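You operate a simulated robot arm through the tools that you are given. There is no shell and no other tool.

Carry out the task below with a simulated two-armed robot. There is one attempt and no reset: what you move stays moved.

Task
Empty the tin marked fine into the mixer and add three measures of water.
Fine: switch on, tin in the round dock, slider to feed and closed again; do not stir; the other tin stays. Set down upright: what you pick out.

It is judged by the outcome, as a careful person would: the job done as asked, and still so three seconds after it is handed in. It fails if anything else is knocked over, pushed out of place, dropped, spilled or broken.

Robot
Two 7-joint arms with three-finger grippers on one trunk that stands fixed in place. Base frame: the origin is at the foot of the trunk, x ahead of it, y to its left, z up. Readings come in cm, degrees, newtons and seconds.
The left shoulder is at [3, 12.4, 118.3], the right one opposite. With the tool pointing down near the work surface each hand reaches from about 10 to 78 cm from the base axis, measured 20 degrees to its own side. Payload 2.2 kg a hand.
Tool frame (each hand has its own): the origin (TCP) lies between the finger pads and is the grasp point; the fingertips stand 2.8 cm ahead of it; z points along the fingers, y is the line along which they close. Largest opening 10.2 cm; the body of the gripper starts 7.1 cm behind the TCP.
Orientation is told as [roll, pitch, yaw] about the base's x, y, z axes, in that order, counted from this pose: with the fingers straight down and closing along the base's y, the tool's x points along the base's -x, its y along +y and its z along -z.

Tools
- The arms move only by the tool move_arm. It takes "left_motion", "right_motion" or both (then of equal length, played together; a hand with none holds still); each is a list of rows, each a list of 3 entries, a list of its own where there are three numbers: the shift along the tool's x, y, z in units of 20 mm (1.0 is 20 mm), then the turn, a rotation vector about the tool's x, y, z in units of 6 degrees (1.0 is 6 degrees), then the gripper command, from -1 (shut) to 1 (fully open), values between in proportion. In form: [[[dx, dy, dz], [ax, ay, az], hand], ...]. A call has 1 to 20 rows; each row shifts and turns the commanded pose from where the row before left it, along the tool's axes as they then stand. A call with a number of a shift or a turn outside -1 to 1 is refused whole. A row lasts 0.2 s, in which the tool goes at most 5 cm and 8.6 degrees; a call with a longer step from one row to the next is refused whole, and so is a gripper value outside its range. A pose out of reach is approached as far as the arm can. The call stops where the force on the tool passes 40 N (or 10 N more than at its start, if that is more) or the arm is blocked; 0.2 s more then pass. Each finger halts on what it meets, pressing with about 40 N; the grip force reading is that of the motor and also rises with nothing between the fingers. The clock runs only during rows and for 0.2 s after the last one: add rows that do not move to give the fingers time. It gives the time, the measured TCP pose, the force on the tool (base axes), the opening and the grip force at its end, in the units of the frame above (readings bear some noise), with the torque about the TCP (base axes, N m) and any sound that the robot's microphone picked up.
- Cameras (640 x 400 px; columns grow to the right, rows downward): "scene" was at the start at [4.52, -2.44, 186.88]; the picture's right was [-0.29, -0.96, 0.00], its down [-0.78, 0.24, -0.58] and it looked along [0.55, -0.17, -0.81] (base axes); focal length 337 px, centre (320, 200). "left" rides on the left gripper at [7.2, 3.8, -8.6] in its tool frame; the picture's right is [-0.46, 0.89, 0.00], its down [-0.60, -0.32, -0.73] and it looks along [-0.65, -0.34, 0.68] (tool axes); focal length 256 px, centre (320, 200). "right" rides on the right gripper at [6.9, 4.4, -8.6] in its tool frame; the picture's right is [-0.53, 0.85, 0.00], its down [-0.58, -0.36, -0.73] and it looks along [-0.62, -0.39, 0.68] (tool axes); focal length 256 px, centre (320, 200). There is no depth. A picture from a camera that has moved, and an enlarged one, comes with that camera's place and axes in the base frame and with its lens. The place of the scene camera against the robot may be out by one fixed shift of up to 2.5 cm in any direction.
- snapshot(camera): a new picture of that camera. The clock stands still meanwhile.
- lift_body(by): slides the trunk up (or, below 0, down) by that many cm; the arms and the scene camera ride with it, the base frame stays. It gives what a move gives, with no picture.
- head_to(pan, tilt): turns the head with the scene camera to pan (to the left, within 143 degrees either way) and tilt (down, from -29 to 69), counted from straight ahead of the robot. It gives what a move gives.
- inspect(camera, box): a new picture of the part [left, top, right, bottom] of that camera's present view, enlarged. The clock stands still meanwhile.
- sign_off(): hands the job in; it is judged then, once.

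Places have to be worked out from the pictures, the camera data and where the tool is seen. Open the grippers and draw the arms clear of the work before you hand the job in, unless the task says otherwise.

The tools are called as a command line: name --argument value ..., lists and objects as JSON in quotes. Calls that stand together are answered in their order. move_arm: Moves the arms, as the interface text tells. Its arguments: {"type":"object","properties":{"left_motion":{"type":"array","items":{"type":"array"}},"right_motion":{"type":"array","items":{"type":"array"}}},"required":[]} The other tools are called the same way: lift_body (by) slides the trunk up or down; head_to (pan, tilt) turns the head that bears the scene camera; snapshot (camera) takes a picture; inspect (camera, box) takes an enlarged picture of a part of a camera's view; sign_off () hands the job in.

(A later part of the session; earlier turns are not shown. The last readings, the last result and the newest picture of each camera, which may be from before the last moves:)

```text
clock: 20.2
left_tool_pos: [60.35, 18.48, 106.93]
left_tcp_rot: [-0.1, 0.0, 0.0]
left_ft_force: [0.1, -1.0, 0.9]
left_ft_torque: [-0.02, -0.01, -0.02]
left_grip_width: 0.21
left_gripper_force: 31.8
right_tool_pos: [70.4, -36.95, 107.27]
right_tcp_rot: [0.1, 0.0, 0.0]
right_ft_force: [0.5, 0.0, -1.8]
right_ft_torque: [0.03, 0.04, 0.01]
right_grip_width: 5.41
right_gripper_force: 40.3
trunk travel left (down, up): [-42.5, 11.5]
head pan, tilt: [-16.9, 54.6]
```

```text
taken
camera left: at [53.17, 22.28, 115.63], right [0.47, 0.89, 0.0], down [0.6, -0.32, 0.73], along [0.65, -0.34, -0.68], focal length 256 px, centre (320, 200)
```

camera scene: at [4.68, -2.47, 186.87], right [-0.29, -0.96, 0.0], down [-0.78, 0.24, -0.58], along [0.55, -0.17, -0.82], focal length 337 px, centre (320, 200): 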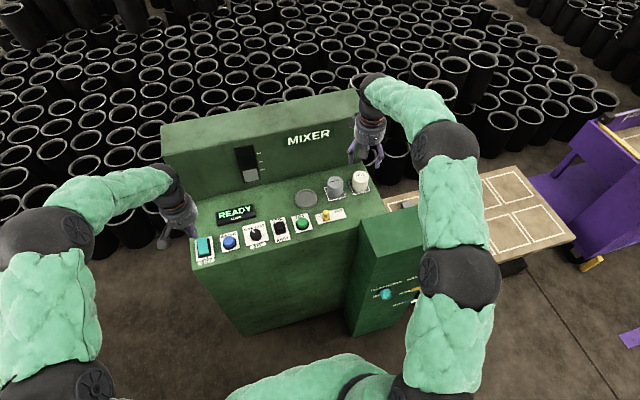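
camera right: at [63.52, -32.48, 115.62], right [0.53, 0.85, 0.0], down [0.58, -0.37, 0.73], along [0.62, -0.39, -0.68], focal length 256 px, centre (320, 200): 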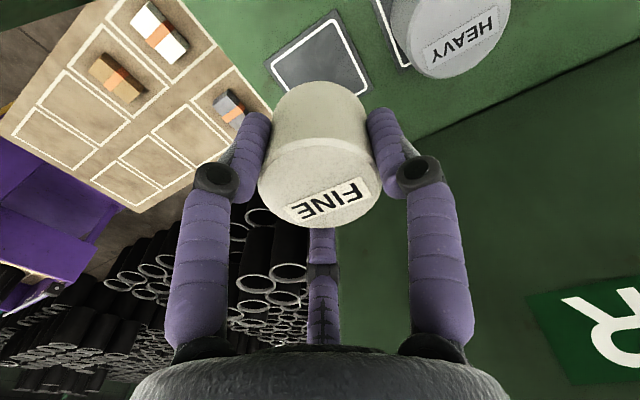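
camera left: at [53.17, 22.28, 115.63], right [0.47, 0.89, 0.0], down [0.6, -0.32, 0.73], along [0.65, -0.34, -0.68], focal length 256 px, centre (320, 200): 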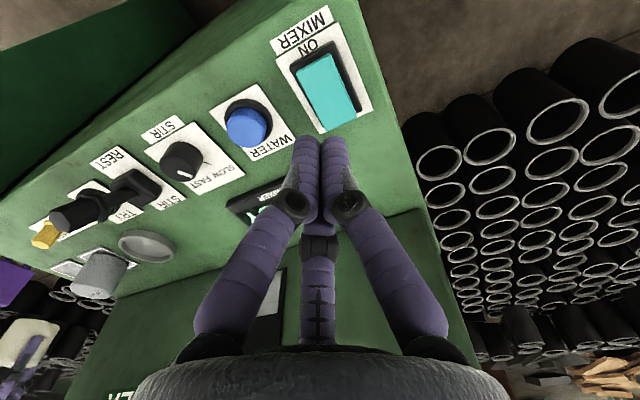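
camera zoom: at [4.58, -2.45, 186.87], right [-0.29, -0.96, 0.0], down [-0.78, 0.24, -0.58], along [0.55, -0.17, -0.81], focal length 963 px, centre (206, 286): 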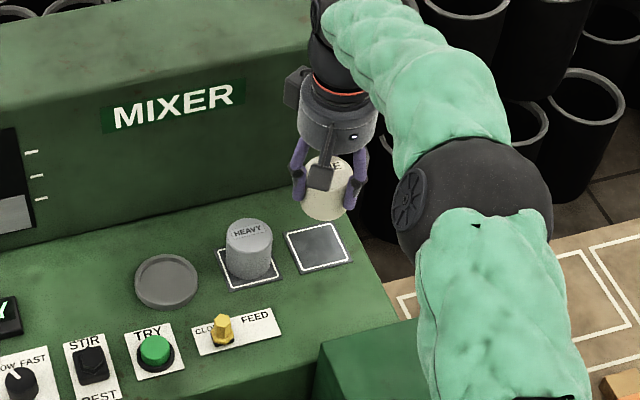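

The tin is held upright with the lift clean. Now I pin down the dock's centre more exactly from the left camera and the scene camera before carrying the tin over.

inspect --camera "left" --box '[60, 210, 220, 310]'

inspect --camera "scene" --box '[280, 165, 380, 230]'

```text
4.00 times, centred on (140, 260) of left
camera zoom: at [53.17, 22.28, 115.63], right [0.47, 0.89, 0.0], down [0.6, -0.32, 0.73], along [0.65, -0.34, -0.68], focal length 1024 px, centre (1040, -40)
```

zoom: 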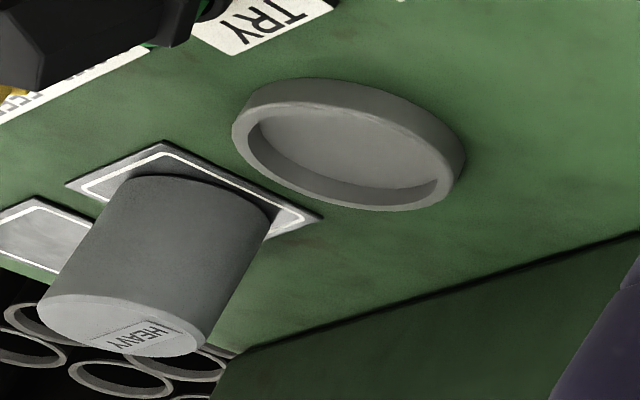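

```text
6.15 times, centred on (330, 198) of scene
camera zoom: at [4.58, -2.45, 186.87], right [-0.29, -0.96, 0.0], down [-0.78, 0.24, -0.58], along [0.55, -0.17, -0.81], focal length 2074 px, centre (258, 215)
```

zoom: 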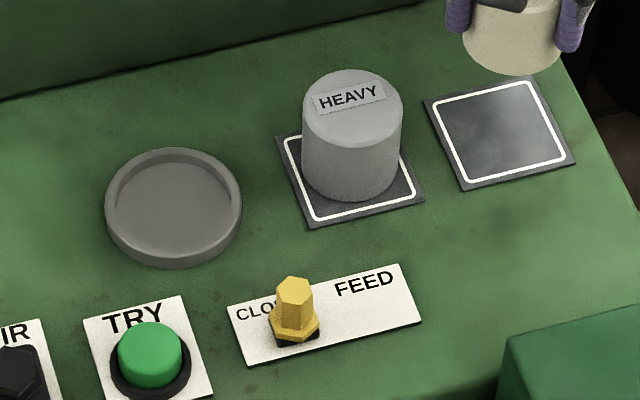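

Cross-checking views puts the dock centre at ≈(70.5,−17.4) with a rim about 1 cm high. I carry the tin in a straight line at this height, over HEAVY with clearance, to above the dock.

move_arm --right_motion '[[[0, 0.4, 0], [0, 0, 0], -1], [[0, 0.8, 0], [0, 0, 0], -1], [[0, 1, 0], [0, 0, 0], -1], [[0, 1, 0], [0, 0, 0], -1], [[0, 1, 0], [0, 0, 0], -1], [[0, 1, 0], [0, 0, 0], -1], [[0, 1, 0], [0, 0, 0], -1], [[0, 1, 0], [0, 0, 0], -1], [[0, 1, 0], [0, 0, 0], -1], [[0, 0.9, 0], [0, 0, 0], -1], [[0, 0.5, 0], [0, 0, 0], -1], [[0, 0.15, 0], [0, 0, 0], -1], [[0, 0, 0], [0, 0, 0], -1]]'

snapshot --camera "right"

inspect --camera "scene" --box '[250, 110, 390, 230]'

inspect --camera "left" --box '[60, 160, 260, 310]'

```text
clock: 23.0
left_tool_pos: [60.22, 18.66, 106.88]
left_tcp_rot: [0.0, 0.0, 0.0]
left_ft_force: [-0.2, 0.6, -1.2]
left_ft_torque: [0.0, 0.02, 0.01]
left_grip_width: 0.19
left_gripper_force: 31.8
right_tool_pos: [70.54, -17.44, 107.14]
right_tcp_rot: [0.1, 0.1, 0.0]
right_ft_force: [-0.4, -0.4, -2.8]
right_ft_torque: [0.01, 0.01, -0.05]
right_grip_width: 5.42
right_gripper_force: 40.1
trunk travel left (down, up): [-42.5, 11.5]
head pan, tilt: [-16.9, 54.6]
```

```text
taken
camera right: at [63.47, -13.01, 115.54], right [0.53, 0.85, 0.0], down [0.58, -0.36, 0.73], along [0.62, -0.39, -0.68], focal length 256 px, centre (320, 200)
```

right: 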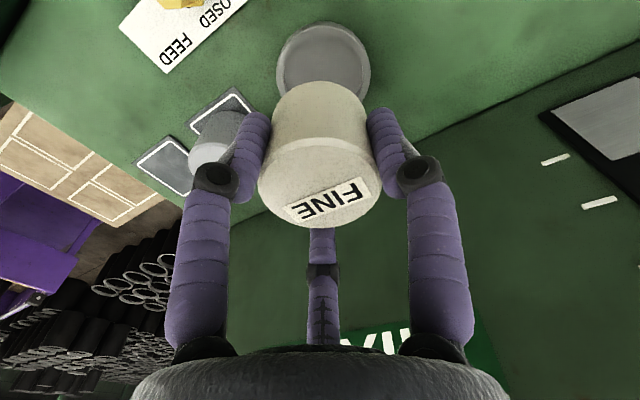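

```text
3.33 times, centred on (320, 170) of scene
camera zoom: at [4.57, -2.44, 186.87], right [-0.29, -0.96, 0.0], down [-0.78, 0.24, -0.58], along [0.55, -0.17, -0.81], focal length 1123 px, centre (320, 300)
```

zoom: 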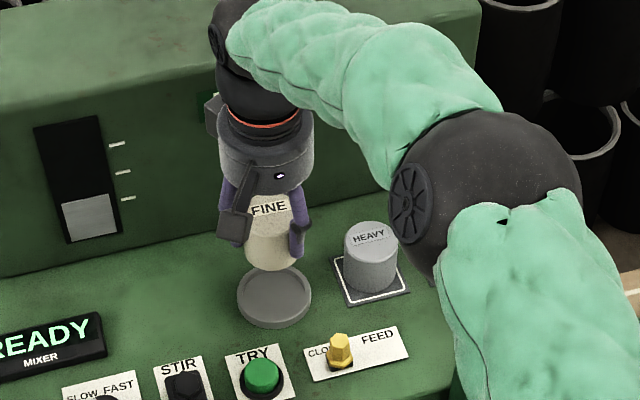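

```text
2.67 times, centred on (160, 235) of left
camera zoom: at [53.17, 22.29, 115.64], right [0.46, 0.89, 0.0], down [0.6, -0.32, 0.73], along [0.65, -0.34, -0.68], focal length 683 px, centre (747, 107)
```

zoom: 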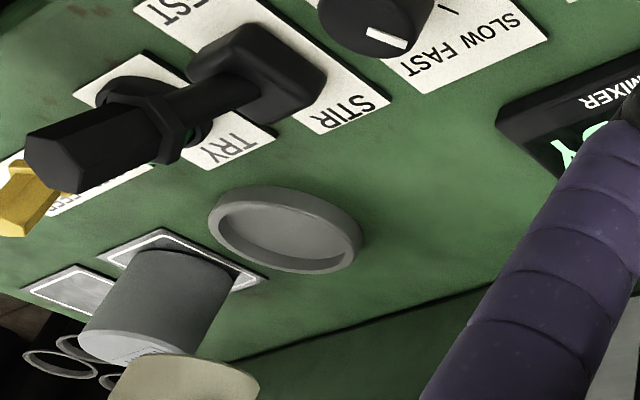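

inspect --camera "right" --box '[240, 0, 410, 130]'

```text
3.08 times, centred on (325, 65) of right
camera zoom: at [63.47, -13.01, 115.54], right [0.53, 0.85, 0.0], down [0.58, -0.36, 0.73], along [0.62, -0.39, -0.68], focal length 788 px, centre (305, 615)
```

zoom: 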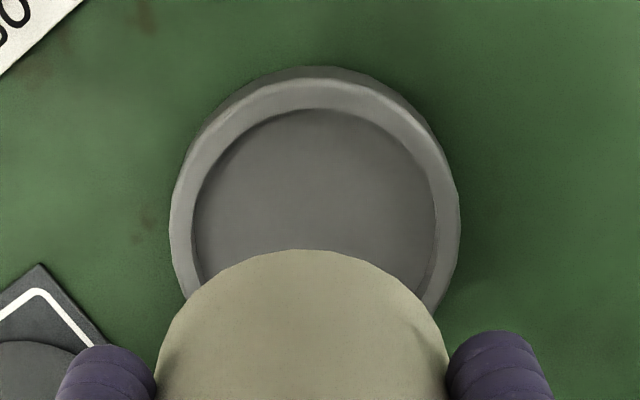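

From the right camera the dock centre lies ≈0.7 cm further in x relative to the tin's axis, with y right. I correct that and lower until the tin bottom is about 1 cm above the rim, then look again.

move_arm --right_motion '[[[-0.35, 0, 0.3], [0, 0, 0], -1], [[0, 0, 0.7], [0, 0, 0], -1], [[0, 0, 0.8], [0, 0, 0], -1], [[0, 0, 0.8], [0, 0, 0], -1], [[0, 0, 0.6], [0, 0, 0], -1], [[0, 0, 0.2], [0, 0, 0], -1], [[0, 0, 0], [0, 0, 0], -1]]'

snapshot --camera "right"

inspect --camera "right" --box '[240, 0, 410, 130]'

inspect --camera "scene" --box '[260, 130, 360, 220]'

inspect --camera "left" --box '[60, 160, 260, 310]'

```text
clock: 24.6
left_tool_pos: [60.3, 18.51, 106.96]
left_tcp_rot: [0.1, 0.0, 0.0]
left_ft_force: [-0.3, 1.0, 0.2]
left_ft_torque: [-0.02, -0.01, -0.03]
left_grip_width: 0.19
left_gripper_force: 31.5
right_tool_pos: [71.05, -17.45, 100.25]
right_tcp_rot: [0.0, -0.1, 0.0]
right_ft_force: [-0.3, -0.3, -2.0]
right_ft_torque: [0.01, -0.02, -0.02]
right_grip_width: 5.42
right_gripper_force: 40.4
trunk travel left (down, up): [-42.5, 11.5]
head pan, tilt: [-16.9, 54.6]
```

```text
taken
camera right: at [64.21, -12.93, 108.72], right [0.53, 0.85, 0.0], down [0.58, -0.36, 0.73], along [0.62, -0.39, -0.68], focal length 256 px, centre (320, 200)
```

right: 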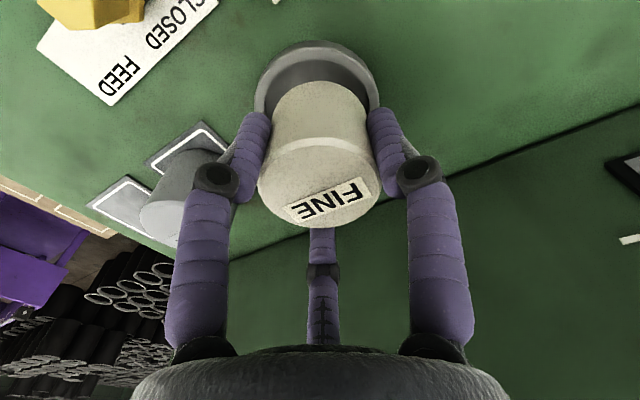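

```text
3.08 times, centred on (325, 65) of right
camera zoom: at [64.21, -12.93, 108.72], right [0.53, 0.85, 0.0], down [0.58, -0.36, 0.73], along [0.62, -0.39, -0.68], focal length 788 px, centre (305, 615)
```

zoom: 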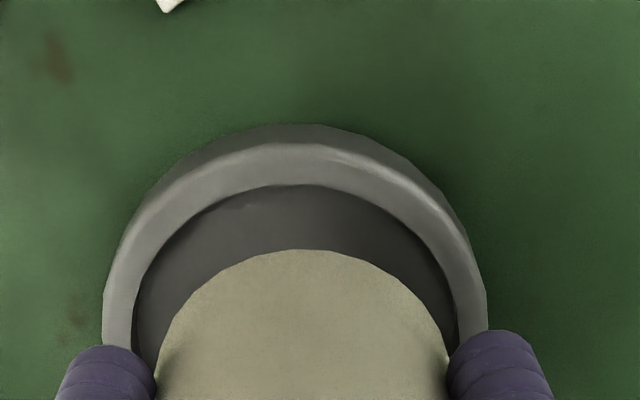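

```text
4.44 times, centred on (310, 175) of scene
camera zoom: at [4.56, -2.44, 186.87], right [-0.29, -0.96, 0.0], down [-0.78, 0.24, -0.58], along [0.55, -0.17, -0.81], focal length 1498 px, centre (364, 311)
```

zoom: 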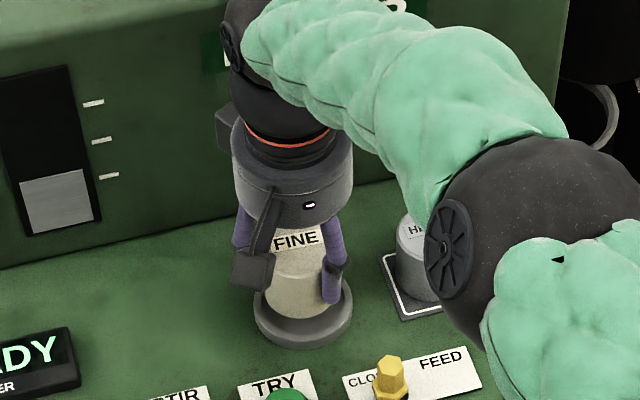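

```text
2.67 times, centred on (160, 235) of left
camera zoom: at [53.16, 22.29, 115.64], right [0.46, 0.89, 0.0], down [0.6, -0.32, 0.73], along [0.65, -0.34, -0.68], focal length 683 px, centre (747, 107)
```

zoom: 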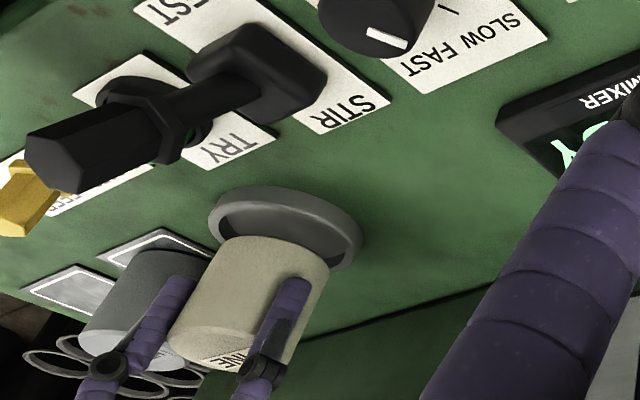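

Tin and dock rim are now concentric to within ~0.15 cm in both views. I lower slowly 1.4 cm, into the rim, watching the force.

move_arm --right_motion '[[[0, -0.03, 0.2], [0, 0, 0], -1], [[0, 0, 0.2], [0, 0, 0], -1], [[0, 0, 0.2], [0, 0, 0], -1], [[0, 0, 0.1], [0, 0, 0], -1], [[0, 0, 0], [0, 0, 0], -1]]'

inspect --camera "right" --box '[220, 20, 420, 170]'

inspect --camera "scene" --box '[260, 130, 360, 220]'

```text
clock: 25.8
left_tool_pos: [60.39, 18.47, 106.9]
left_tcp_rot: [0.0, 0.0, 0.0]
left_ft_force: [0.2, 0.2, -0.1]
left_ft_torque: [-0.02, 0.02, 0.02]
left_grip_width: 0.21
left_gripper_force: 31.0
right_tool_pos: [71.24, -17.49, 98.89]
right_tcp_rot: [0.0, 0.0, -0.1]
right_ft_force: [0.2, 0.1, -1.5]
right_ft_torque: [0.0, -0.01, 0.02]
right_grip_width: 5.4
right_gripper_force: 40.5
trunk travel left (down, up): [-42.5, 11.5]
head pan, tilt: [-16.9, 54.6]
```

```text
2.67 times, centred on (320, 95) of right
camera zoom: at [64.22, -13.05, 107.4], right [0.53, 0.85, 0.0], down [0.58, -0.36, 0.73], along [0.62, -0.39, -0.68], focal length 683 px, centre (320, 480)
```

zoom: 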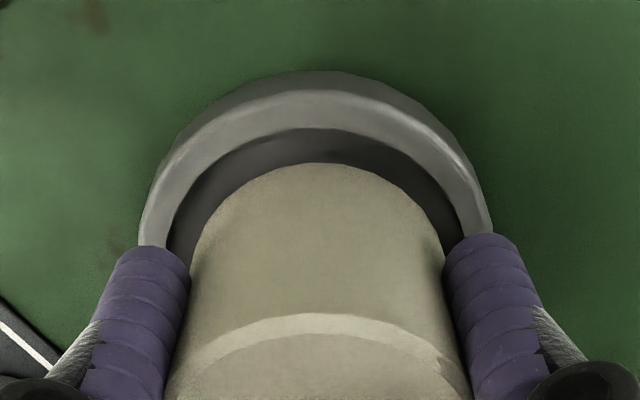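

```text
4.44 times, centred on (310, 175) of scene
camera zoom: at [4.56, -2.44, 186.87], right [-0.29, -0.96, 0.0], down [-0.78, 0.24, -0.58], along [0.55, -0.17, -0.81], focal length 1498 px, centre (364, 311)
```

zoom: 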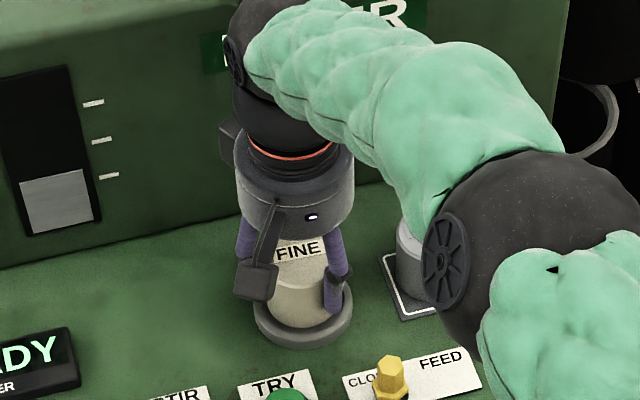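

Still concentric and no contact yet. I keep lowering in 2 mm steps.

move_arm --right_motion '[[[0, 0, 0.1], [0, 0, 0], -1], [[0, 0, 0.1], [0, 0, 0], -1], [[0, 0, 0.1], [0, 0, 0], -1]]'

inspect --camera "right" --box '[220, 20, 420, 170]'

```text
clock: 26.6
left_tool_pos: [60.21, 18.5, 106.96]
left_tcp_rot: [0.0, 0.0, 0.0]
left_ft_force: [-0.4, -0.1, -0.5]
left_ft_torque: [-0.03, -0.01, 0.0]
left_grip_width: 0.23
left_gripper_force: 31.6
right_tool_pos: [71.16, -17.48, 98.37]
right_tcp_rot: [0.0, 0.0, 0.0]
right_ft_force: [-0.4, 1.2, 0.8]
right_ft_torque: [0.07, 0.1, 0.0]
right_grip_width: 5.4
right_gripper_force: 40.2
trunk travel left (down, up): [-42.5, 11.5]
head pan, tilt: [-16.9, 54.6]
```

```text
2.67 times, centred on (320, 95) of right
camera zoom: at [64.18, -13.09, 106.79], right [0.53, 0.85, 0.0], down [0.58, -0.36, 0.73], along [0.62, -0.39, -0.68], focal length 683 px, centre (320, 480)
```

zoom: 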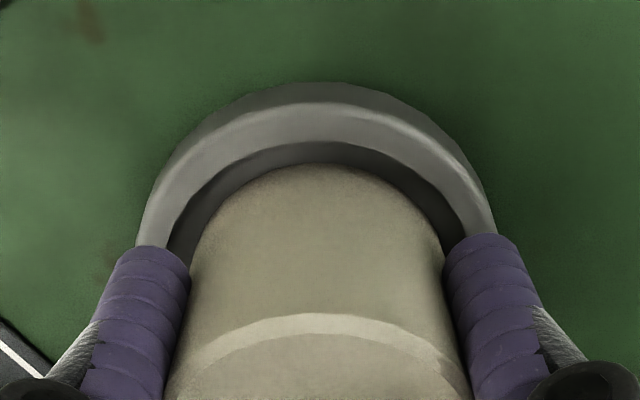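

A slight touch shows (Fz up ~2.5 N). I go two more millimetre-scale steps to seat it.

move_arm --right_motion '[[[0, 0, 0.06], [0, 0, 0], -1], [[0, 0, 0], [0, 0, 0], -1]]'

inspect --camera "right" --box '[220, 20, 420, 170]'

inspect --camera "left" --box '[60, 160, 260, 310]'

```text
clock: 27.2
left_tool_pos: [60.11, 18.47, 106.95]
left_tcp_rot: [0.1, 0.1, 0.0]
left_ft_force: [-0.2, -0.7, -0.2]
left_ft_torque: [-0.03, 0.0, -0.03]
left_grip_width: 0.21
left_gripper_force: 30.9
right_tool_pos: [71.14, -17.5, 98.45]
right_tcp_rot: [0.1, -0.1, 0.0]
right_ft_force: [-3.1, 0.0, 9.7]
right_ft_torque: [0.02, 0.42, -0.03]
right_grip_width: 5.41
right_gripper_force: 39.7
trunk travel left (down, up): [-42.5, 11.5]
head pan, tilt: [-16.9, 54.6]
```

```text
2.67 times, centred on (320, 95) of right
camera zoom: at [64.18, -13.08, 106.77], right [0.53, 0.85, 0.0], down [0.57, -0.36, 0.73], along [0.62, -0.39, -0.68], focal length 683 px, centre (320, 480)
```

zoom: 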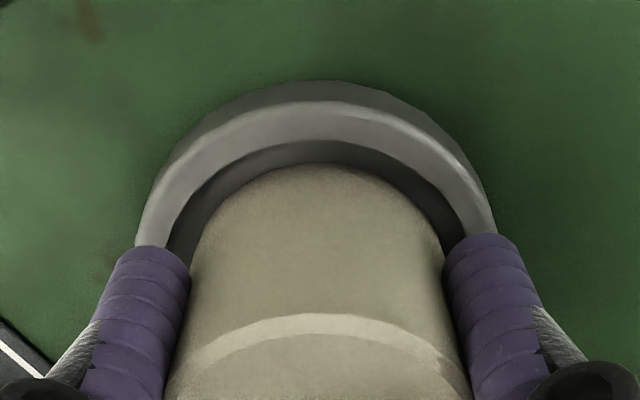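

```text
2.67 times, centred on (160, 235) of left
camera zoom: at [53.05, 22.31, 115.7], right [0.46, 0.89, 0.0], down [0.6, -0.32, 0.73], along [0.65, -0.34, -0.68], focal length 683 px, centre (747, 107)
```

zoom: 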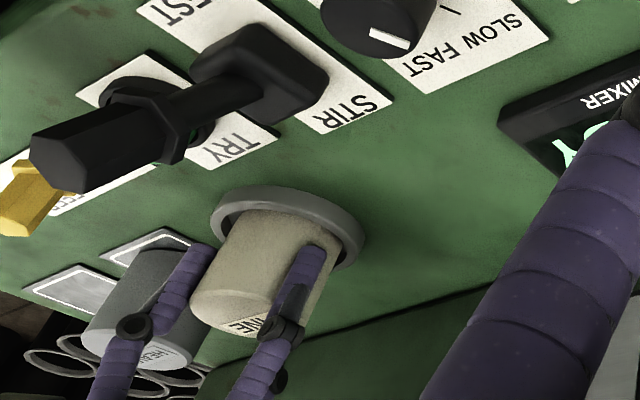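

Fz is now ~10 N with the load on the tin's near edge; gap measurements suggest the tin sits ~0.2 cm too far from me within the rim. I ease up 3 mm, shift slightly back, and lower again.

move_arm --right_motion '[[[0, 0, -0.2], [0, 0, 0], -1], [[0.1, 0.05, 0], [0, 0, 0], -1], [[0, 0, 0.06], [0, 0, 0], -1], [[0, 0, 0.06], [0, 0, 0], -1], [[0, 0, 0], [0, 0, 0], -1]]'

inspect --camera "right" --box '[220, 20, 420, 170]'

inspect --camera "scene" --box '[270, 160, 350, 220]'

```text
clock: 28.4
left_tool_pos: [60.28, 18.57, 106.89]
left_tcp_rot: [-0.1, 0.0, 0.0]
left_ft_force: [0.0, 0.0, 0.1]
left_ft_torque: [-0.02, -0.01, 0.0]
left_grip_width: 0.24
left_gripper_force: 32.2
right_tool_pos: [70.91, -17.5, 98.19]
right_tcp_rot: [0.0, 0.0, 0.0]
right_ft_force: [-0.5, 0.9, 0.9]
right_ft_torque: [0.01, -0.03, 0.05]
right_grip_width: 5.38
right_gripper_force: 40.1
trunk travel left (down, up): [-42.5, 11.5]
head pan, tilt: [-16.9, 54.6]
```

```text
2.67 times, centred on (320, 95) of right
camera zoom: at [64.02, -12.98, 106.79], right [0.53, 0.85, 0.0], down [0.58, -0.36, 0.73], along [0.62, -0.39, -0.68], focal length 683 px, centre (320, 480)
```

zoom: 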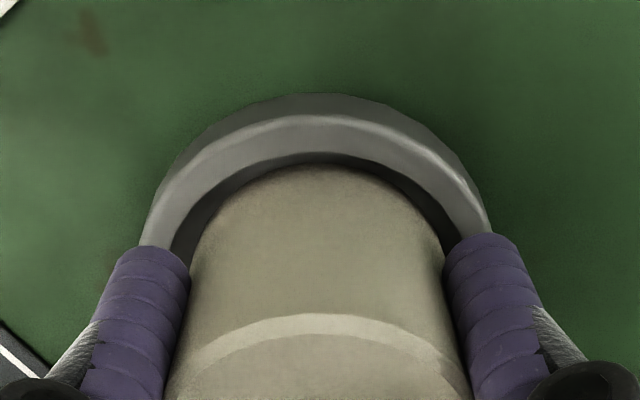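

```text
6.67 times, centred on (310, 190) of scene
camera zoom: at [4.53, -2.42, 186.88], right [-0.29, -0.96, 0.0], down [-0.78, 0.24, -0.58], along [0.55, -0.17, -0.81], focal length 2247 px, centre (387, 267)
```

zoom: 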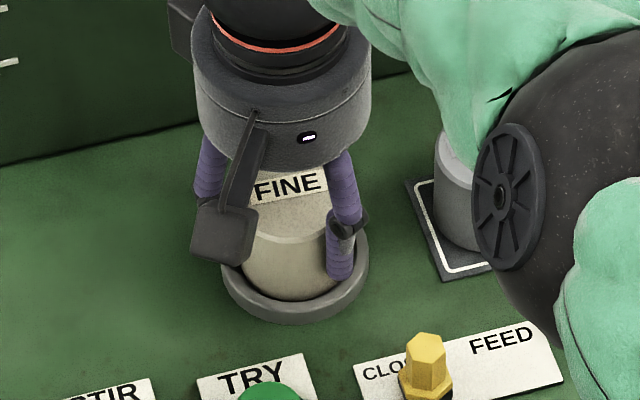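

Now it went lower with far less force. I lower a little further to seat it.

move_arm --right_motion '[[[0, 0, 0.06], [0, 0, 0], -1], [[0, 0, 0.05], [0, 0, 0], -1], [[0, 0, 0], [0, 0, 0], -1]]'

inspect --camera "right" --box '[220, 20, 420, 170]'

```text
clock: 29.2
left_tool_pos: [60.25, 18.68, 106.95]
left_tcp_rot: [0.0, -0.1, 0.1]
left_ft_force: [0.9, 0.5, 0.0]
left_ft_torque: [-0.02, 0.03, 0.01]
left_grip_width: 0.19
left_gripper_force: 30.8
right_tool_pos: [70.94, -17.45, 98.4]
right_tcp_rot: [0.0, -0.3, 0.0]
right_ft_force: [-0.5, 0.2, 11.6]
right_ft_torque: [-0.01, 0.36, 0.05]
right_grip_width: 5.4
right_gripper_force: 40.4
trunk travel left (down, up): [-42.5, 11.5]
head pan, tilt: [-16.9, 54.6]
```

```text
2.67 times, centred on (320, 95) of right
camera zoom: at [63.99, -12.97, 106.77], right [0.53, 0.85, 0.0], down [0.57, -0.36, 0.73], along [0.62, -0.39, -0.68], focal length 683 px, centre (320, 480)
```

zoom: 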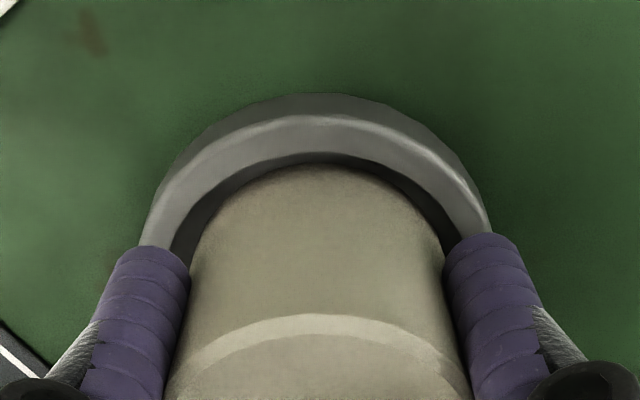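

The tin rests on the dock floor (contact at TCP z≈98.3, well below rim level). I ease the pressure by 1 mm and open the fingers gently.

move_arm --right_motion '[[[0, 0, -0.06], [0, 0, 0], -1], [[0, 0, 0], [0, 0, 0], 0.1], [[0, 0, 0], [0, 0, 0], 0.15], [[0, 0, 0], [0, 0, 0], 0.25], [[0, 0, 0], [0, 0, 0], 0.35], [[0, 0, 0], [0, 0, 0], 0.4]]'

snapshot --camera "right"

inspect --camera "scene" --box '[270, 160, 350, 220]'

inspect --camera "left" --box '[60, 160, 260, 310]'

```text
clock: 30.6
left_tool_pos: [60.31, 18.56, 106.88]
left_tcp_rot: [0.0, 0.0, 0.0]
left_ft_force: [0.6, 0.2, -0.1]
left_ft_torque: [-0.03, 0.01, -0.01]
left_grip_width: 0.22
left_gripper_force: 31.7
right_tool_pos: [70.91, -17.41, 98.3]
right_tcp_rot: [-0.1, 0.0, -0.1]
right_ft_force: [0.0, 0.2, 0.5]
right_ft_torque: [0.0, -0.05, 0.0]
right_grip_width: 7.16
right_gripper_force: 0.1
trunk travel left (down, up): [-42.5, 11.5]
head pan, tilt: [-16.9, 54.6]
```

```text
taken
camera right: at [63.96, -12.96, 106.71], right [0.53, 0.85, 0.0], down [0.58, -0.36, 0.73], along [0.62, -0.39, -0.68], focal length 256 px, centre (320, 200)
```

right: 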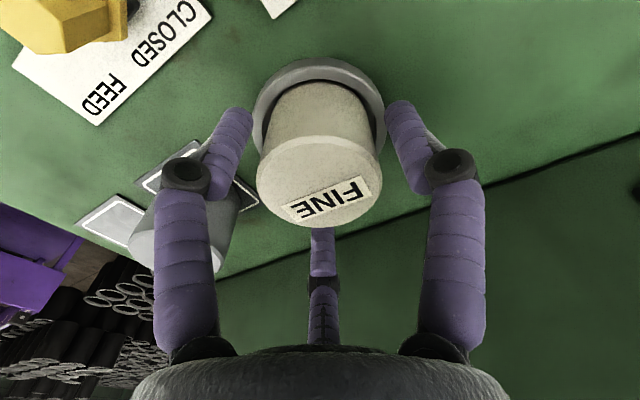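

```text
6.67 times, centred on (310, 190) of scene
camera zoom: at [4.55, -2.43, 186.87], right [-0.29, -0.96, 0.0], down [-0.78, 0.24, -0.58], along [0.55, -0.17, -0.81], focal length 2247 px, centre (387, 267)
```

zoom: 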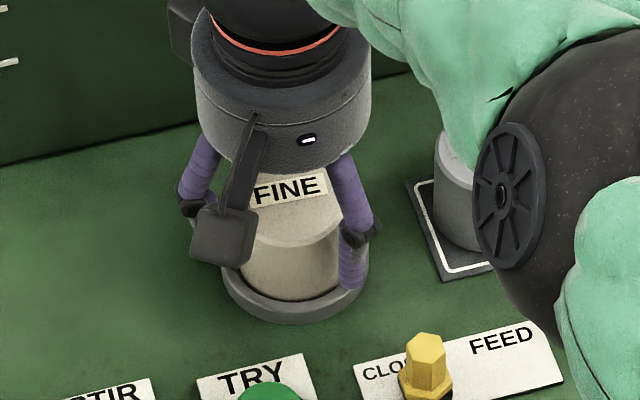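

```text
2.67 times, centred on (160, 235) of left
camera zoom: at [53.16, 22.29, 115.64], right [0.46, 0.89, 0.0], down [0.6, -0.32, 0.73], along [0.65, -0.34, -0.68], focal length 683 px, centre (747, 107)
```

zoom: 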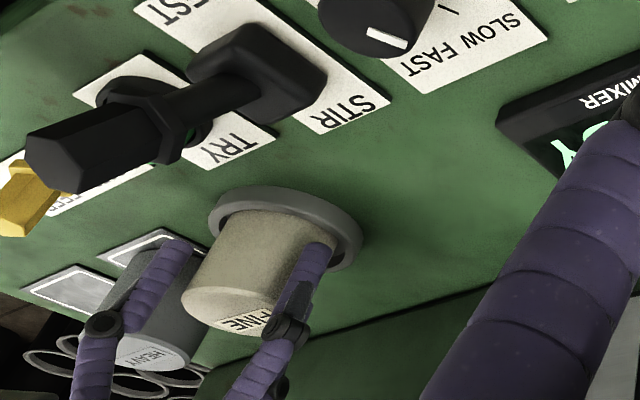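

The tin is released and stands in the dock. I raise the right hand straight up, clear of it.

move_arm --right_motion '[[[0, 0, -0.2], [0, 0, 0], 0.4], [[0, 0, -0.4], [0, 0, 0], 0.4], [[0, 0, -0.8], [0, 0, 0], 0.4], [[0, 0, -1], [0, 0, 0], 0.4], [[0, 0, -1], [0, 0, 0], 0.4], [[0, 0, -1], [0, 0, 0], 0.4], [[0, 0, -1], [0, 0, 0], 0.4]]'

snapshot --camera "right"

inspect --camera "scene" --box '[190, 130, 390, 255]'

inspect --camera "left" --box '[60, 160, 260, 310]'

```text
clock: 32.2
left_tool_pos: [60.09, 18.54, 107.04]
left_tcp_rot: [0.0, 0.0, 0.0]
left_ft_force: [0.1, 0.2, 0.3]
left_ft_torque: [-0.01, -0.01, 0.01]
left_grip_width: 0.19
left_gripper_force: 31.8
right_tool_pos: [70.79, -17.33, 109.02]
right_tcp_rot: [0.2, 0.1, 0.0]
right_ft_force: [0.1, 0.6, -1.1]
right_ft_torque: [-0.03, -0.03, -0.01]
right_grip_width: 7.14
right_gripper_force: 0.1
trunk travel left (down, up): [-42.5, 11.5]
head pan, tilt: [-16.9, 54.6]
```

```text
taken
camera right: at [63.89, -12.87, 117.54], right [0.53, 0.85, 0.0], down [0.58, -0.36, 0.73], along [0.62, -0.39, -0.68], focal length 256 px, centre (320, 200)
```

right: 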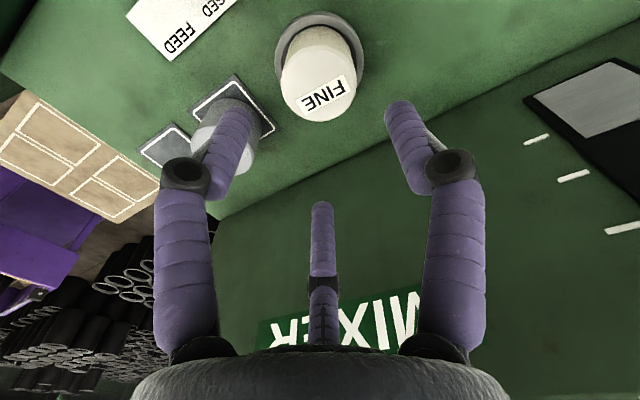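

```text
3.20 times, centred on (290, 192) of scene
camera zoom: at [4.49, -2.42, 186.88], right [-0.29, -0.96, 0.0], down [-0.78, 0.24, -0.58], along [0.55, -0.17, -0.81], focal length 1078 px, centre (416, 224)
```

zoom: 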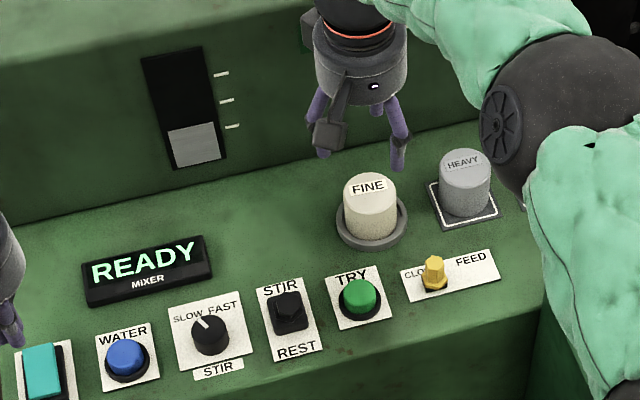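

```text
2.67 times, centred on (160, 235) of left
camera zoom: at [53.12, 22.3, 115.66], right [0.46, 0.89, 0.0], down [0.6, -0.32, 0.73], along [0.65, -0.34, -0.68], focal length 683 px, centre (747, 107)
```

zoom: 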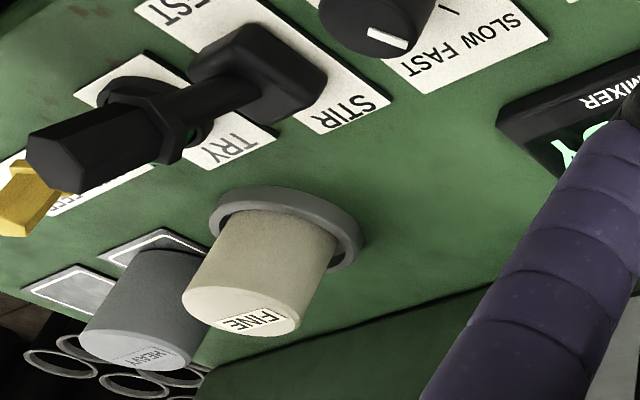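

The FINE tin stands upright, centred in the dock, and the display reads READY. Next I move the right hand above the slider knob and look.

move_arm --right_motion '[[[0.99, -0.38, 0], [0, 0, 0], 0.2], [[0.99, -0.38, 0], [0, 0, 0], 0], [[0.99, -0.38, 0], [0, 0, 0], -0.2], [[0.99, -0.38, 0], [0, 0, 0], -0.3], [[0.99, -0.38, 0], [0, 0, 0], -0.3], [[0, 0, 0], [0, 0, 0], -0.3]]'

snapshot --camera "right"

snapshot --camera "scene"

```text
clock: 33.6
left_tool_pos: [60.3, 18.57, 106.89]
left_tcp_rot: [0.0, -0.1, 0.0]
left_ft_force: [0.5, -0.1, 0.5]
left_ft_torque: [0.06, 0.02, 0.01]
left_grip_width: 0.21
left_gripper_force: 31.4
right_tool_pos: [60.95, -21.21, 109.01]
right_tcp_rot: [-0.1, 0.0, 0.0]
right_ft_force: [0.5, -0.7, -1.0]
right_ft_torque: [0.0, 0.04, -0.01]
right_grip_width: 3.57
right_gripper_force: 0.1
trunk travel left (down, up): [-42.5, 11.5]
head pan, tilt: [-16.9, 54.6]
```

```text
taken
camera right: at [54.09, -16.73, 117.57], right [0.53, 0.85, 0.0], down [0.58, -0.36, 0.73], along [0.62, -0.39, -0.68], focal length 256 px, centre (320, 200)
```

right: 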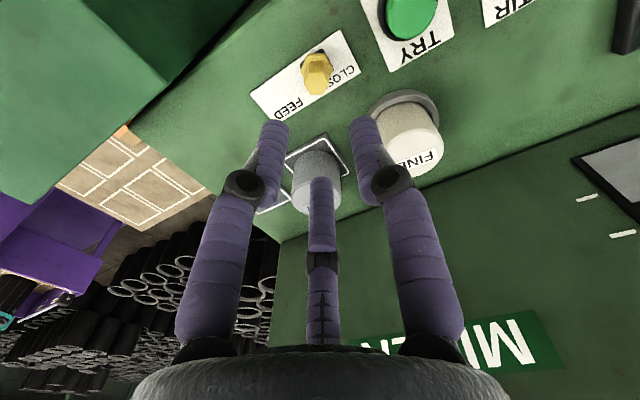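

```text
taken
camera scene: at [4.61, -2.41, 186.87], right [-0.29, -0.96, 0.0], down [-0.78, 0.24, -0.58], along [0.55, -0.17, -0.82], focal length 337 px, centre (320, 200)
```

scene: 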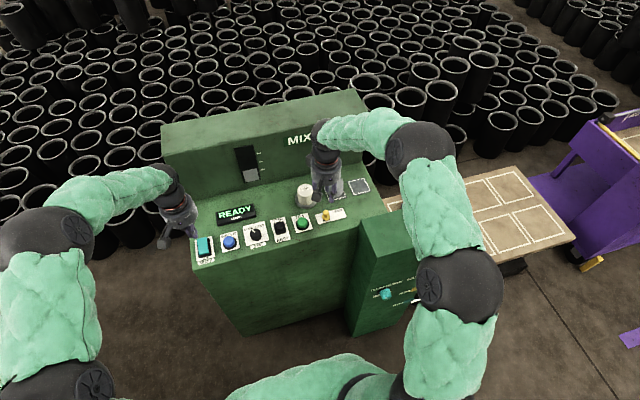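

inspect --camera "right" --box '[240, 20, 370, 130]'

inspect --camera "left" --box '[0, 200, 120, 290]'

```text
3.64 times, centred on (305, 75) of right
camera zoom: at [54.09, -16.73, 117.57], right [0.53, 0.85, 0.0], down [0.58, -0.36, 0.73], along [0.62, -0.39, -0.68], focal length 931 px, centre (374, 654)
```

zoom: 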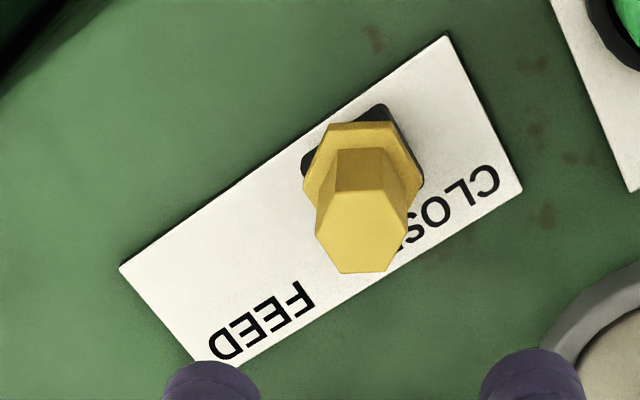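

```text
4.44 times, centred on (60, 245) of left
camera zoom: at [53.19, 22.31, 115.62], right [0.46, 0.89, 0.0], down [0.6, -0.32, 0.73], along [0.65, -0.34, -0.68], focal length 1138 px, centre (1476, 0)
```

zoom: 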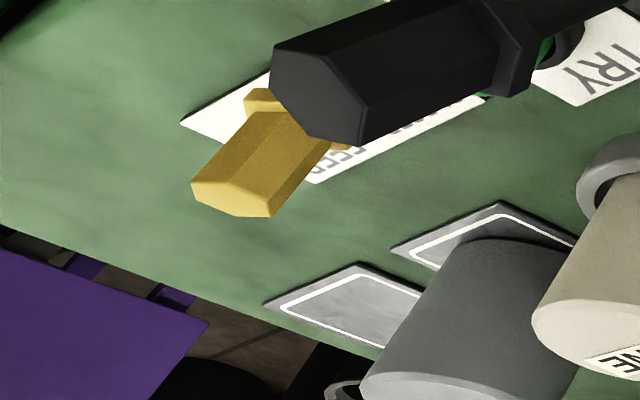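

The knob stands at ≈(61.1,−21.4), stem ~2 cm wide, top z≈97.5, at the CLOSED end; the label runs y −18.4 to −28.0, so FEED is toward −y. I descend with open fingers around the stem.

move_arm --right_motion '[[[-0.07, -0.08, 0.5], [0, 0, 0], -0.15], [[0, 0, 0.9], [0, 0, 0], -0.15], [[0, 0, 0.9], [0, 0, 0], -0.15], [[0, 0, 0.9], [0, 0, 0], -0.15], [[0, 0, 0.8], [0, 0, 0], -0.15], [[0, 0, 0], [0, 0, 0], -0.15]]'

snapshot --camera "right"

inspect --camera "scene" --box '[270, 160, 370, 240]'

```text
clock: 35.0
left_tool_pos: [60.34, 18.53, 106.98]
left_tcp_rot: [-0.1, 0.0, 0.0]
left_ft_force: [-0.5, 0.3, 0.6]
left_ft_torque: [0.01, -0.01, 0.01]
left_grip_width: 0.23
left_gripper_force: 31.4
right_tool_pos: [61.23, -21.35, 101.0]
right_tcp_rot: [0.0, -0.1, 0.1]
right_ft_force: [-0.5, 0.4, 0.1]
right_ft_torque: [-0.02, 0.02, 0.01]
right_grip_width: 4.36
right_gripper_force: 0.0
trunk travel left (down, up): [-42.5, 11.5]
head pan, tilt: [-16.9, 54.6]
```

```text
taken
camera right: at [54.27, -16.91, 109.47], right [0.53, 0.85, 0.0], down [0.58, -0.36, 0.73], along [0.62, -0.39, -0.68], focal length 256 px, centre (320, 200)
```

right: 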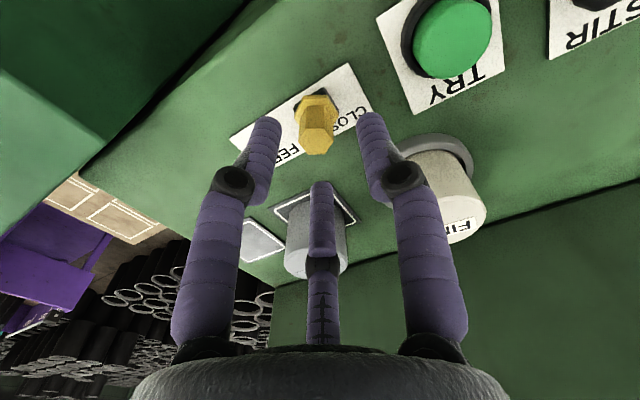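

```text
5.00 times, centred on (320, 200) of scene
camera zoom: at [4.51, -2.43, 186.88], right [-0.29, -0.96, 0.0], down [-0.78, 0.24, -0.58], along [0.55, -0.17, -0.81], focal length 1685 px, centre (320, 200)
```

zoom: 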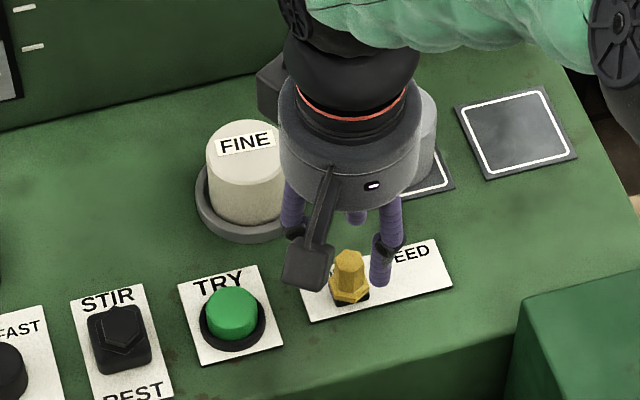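

The knob is right on the tool axis. I go down 2.5 cm so that the pads flank the stem.

move_arm --right_motion '[[[0, 0, 0.5], [0, 0, 0], -0.15], [[0, 0, 0.5], [0, 0, 0], -0.15], [[0, 0, 0.25], [0, 0, 0], -0.15], [[0, 0, 0], [0, 0, 0], -0.15]]'

snapshot --camera "right"

```text
clock: 36.0
left_tool_pos: [60.24, 18.64, 106.95]
left_tcp_rot: [0.0, 0.0, 0.0]
left_ft_force: [0.2, 0.1, 0.0]
left_ft_torque: [-0.03, -0.01, -0.01]
left_grip_width: 0.21
left_gripper_force: 31.7
right_tool_pos: [61.06, -21.25, 98.41]
right_tcp_rot: [0.0, 0.1, -0.1]
right_ft_force: [0.5, 0.7, 0.7]
right_ft_torque: [-0.01, 0.03, -0.02]
right_grip_width: 4.36
right_gripper_force: 0.0
trunk travel left (down, up): [-42.5, 11.5]
head pan, tilt: [-16.9, 54.6]
```

```text
taken
camera right: at [54.21, -16.94, 106.93], right [0.53, 0.85, 0.0], down [0.58, -0.36, 0.73], along [0.62, -0.39, -0.68], focal length 256 px, centre (320, 200)
```

right: 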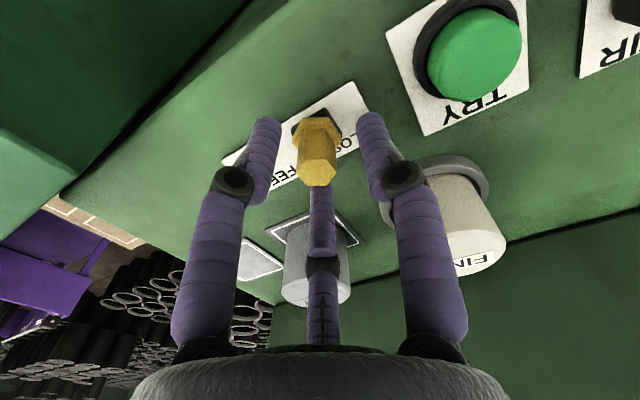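

Fingers flank the knob on both sides. I close them to a loose hold on the stem.

move_arm --right_motion '[[[0, 0, 0], [0, 0, 0], -0.4], [[0, 0, 0], [0, 0, 0], -0.55], [[0, 0, 0], [0, 0, 0], -0.6], [[0, 0, 0], [0, 0, 0], -0.6]]'

inspect --camera "right" --box '[220, 80, 420, 220]'

```text
clock: 37.0
left_tool_pos: [60.4, 18.56, 106.93]
left_tcp_rot: [0.1, 0.0, 0.0]
left_ft_force: [0.3, 0.1, -0.7]
left_ft_torque: [-0.01, -0.01, 0.01]
left_grip_width: 0.2
left_gripper_force: 31.2
right_tool_pos: [61.11, -21.41, 98.45]
right_tcp_rot: [0.1, 0.0, -0.1]
right_ft_force: [-1.0, -0.7, 0.3]
right_ft_torque: [-0.05, 0.04, 0.0]
right_grip_width: 2.18
right_gripper_force: 0.2
trunk travel left (down, up): [-42.5, 11.5]
head pan, tilt: [-16.9, 54.6]
```

```text
2.86 times, centred on (320, 150) of right
camera zoom: at [54.18, -16.94, 106.94], right [0.53, 0.85, 0.0], down [0.58, -0.36, 0.73], along [0.62, -0.39, -0.68], focal length 731 px, centre (320, 343)
```

zoom: 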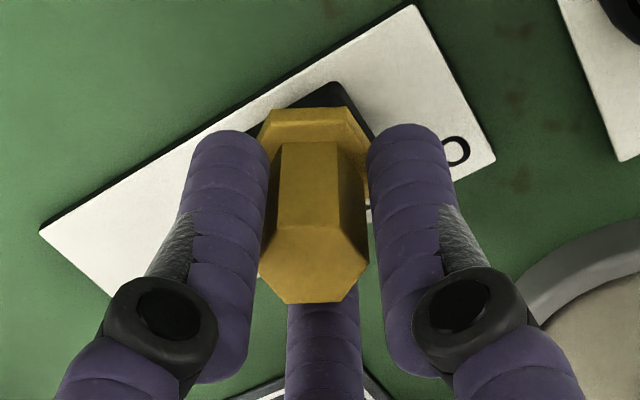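

Held loosely (2.2 cm, no force). I slide toward FEED (−y) in small steps.

move_arm --right_motion '[[[0, -0.2, 0], [0, 0, 0], -0.6], [[0, -0.2, 0], [0, 0, 0], -0.6], [[0, -0.2, 0], [0, 0, 0], -0.6], [[0, -0.2, 0], [0, 0, 0], -0.6], [[0, -0.2, 0], [0, 0, 0], -0.6], [[0, -0.2, 0], [0, 0, 0], -0.6]]'

inspect --camera "right" --box '[220, 80, 420, 220]'

inspect --camera "scene" --box '[190, 130, 390, 255]'

```text
clock: 38.4
left_tool_pos: [60.4, 18.5, 107.02]
left_tcp_rot: [0.0, 0.0, 0.1]
left_ft_force: [0.3, 0.3, -0.7]
left_ft_torque: [-0.01, 0.02, 0.01]
left_grip_width: 0.22
left_gripper_force: 31.9
right_tool_pos: [61.09, -23.81, 98.59]
right_tcp_rot: [0.1, 0.0, 0.0]
right_ft_force: [-1.0, 0.4, -1.3]
right_ft_torque: [0.04, -0.02, 0.0]
right_grip_width: 2.16
right_gripper_force: 1.1
trunk travel left (down, up): [-42.5, 11.5]
head pan, tilt: [-16.9, 54.6]
```

```text
2.86 times, centred on (320, 150) of right
camera zoom: at [54.24, -19.37, 107.02], right [0.53, 0.85, 0.0], down [0.58, -0.37, 0.73], along [0.62, -0.39, -0.68], focal length 731 px, centre (320, 343)
```

zoom: 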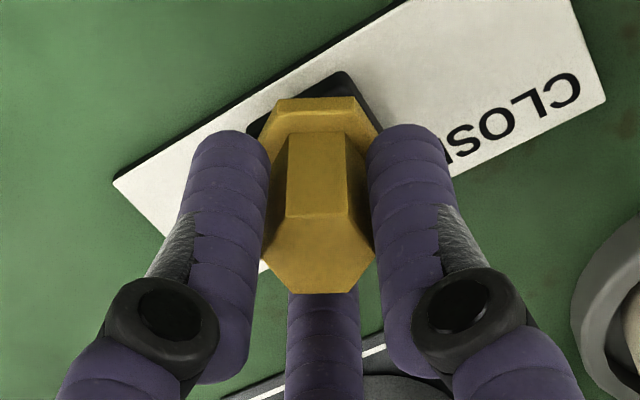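

```text
3.20 times, centred on (290, 192) of scene
camera zoom: at [4.53, -2.46, 186.87], right [-0.29, -0.96, 0.0], down [-0.78, 0.24, -0.58], along [0.55, -0.17, -0.81], focal length 1078 px, centre (416, 224)
```

zoom: 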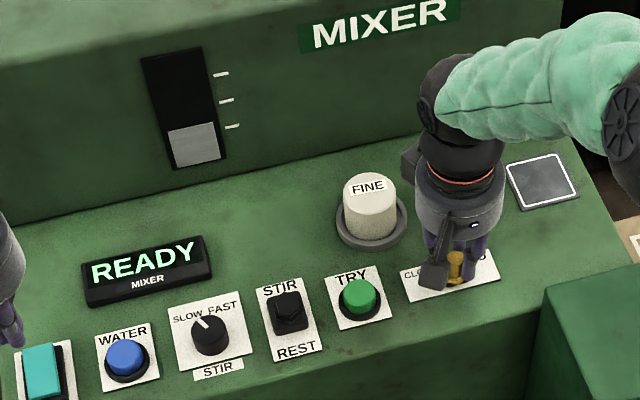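

The knob follows freely. I continue toward FEED to the end of travel.

move_arm --right_motion '[[[0, -0.15, 0], [0, 0, 0], -0.6], [[0, -0.15, 0], [0, 0, 0], -0.6], [[0, -0.15, 0], [0, 0, 0], -0.6], [[0, -0.1, 0], [0, 0, 0], -0.6]]'

inspect --camera "right" --box '[220, 80, 420, 220]'

inspect --camera "scene" --box '[190, 130, 390, 255]'

```text
clock: 39.4
left_tool_pos: [60.32, 18.51, 106.87]
left_tcp_rot: [0.1, 0.0, 0.0]
left_ft_force: [0.3, -0.1, 0.2]
left_ft_torque: [0.0, 0.02, 0.0]
left_grip_width: 0.19
left_gripper_force: 31.8
right_tool_pos: [61.16, -24.87, 98.54]
right_tcp_rot: [0.2, -0.1, 0.0]
right_ft_force: [-1.4, -0.3, 0.1]
right_ft_torque: [-0.03, 0.02, -0.03]
right_grip_width: 2.12
right_gripper_force: 0.4
trunk travel left (down, up): [-42.5, 11.5]
head pan, tilt: [-16.9, 54.6]
```

```text
2.86 times, centred on (320, 150) of right
camera zoom: at [54.2, -20.46, 106.97], right [0.53, 0.85, 0.0], down [0.58, -0.37, 0.73], along [0.62, -0.39, -0.68], focal length 731 px, centre (320, 343)
```

zoom: 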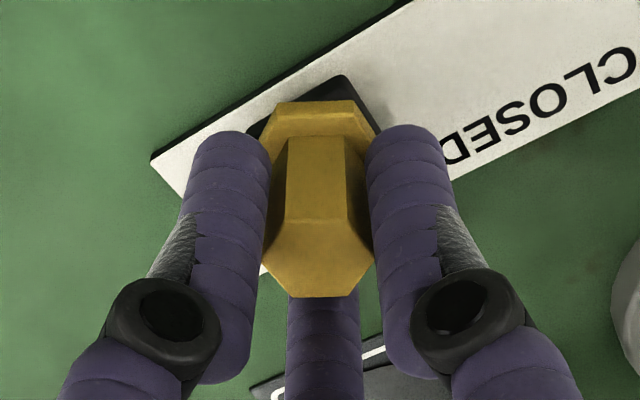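

```text
3.20 times, centred on (290, 192) of scene
camera zoom: at [4.53, -2.46, 186.87], right [-0.29, -0.96, 0.0], down [-0.78, 0.24, -0.58], along [0.55, -0.17, -0.81], focal length 1078 px, centre (416, 224)
```

zoom: 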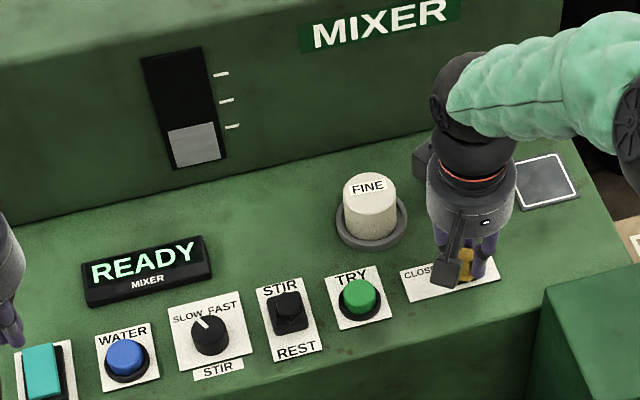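

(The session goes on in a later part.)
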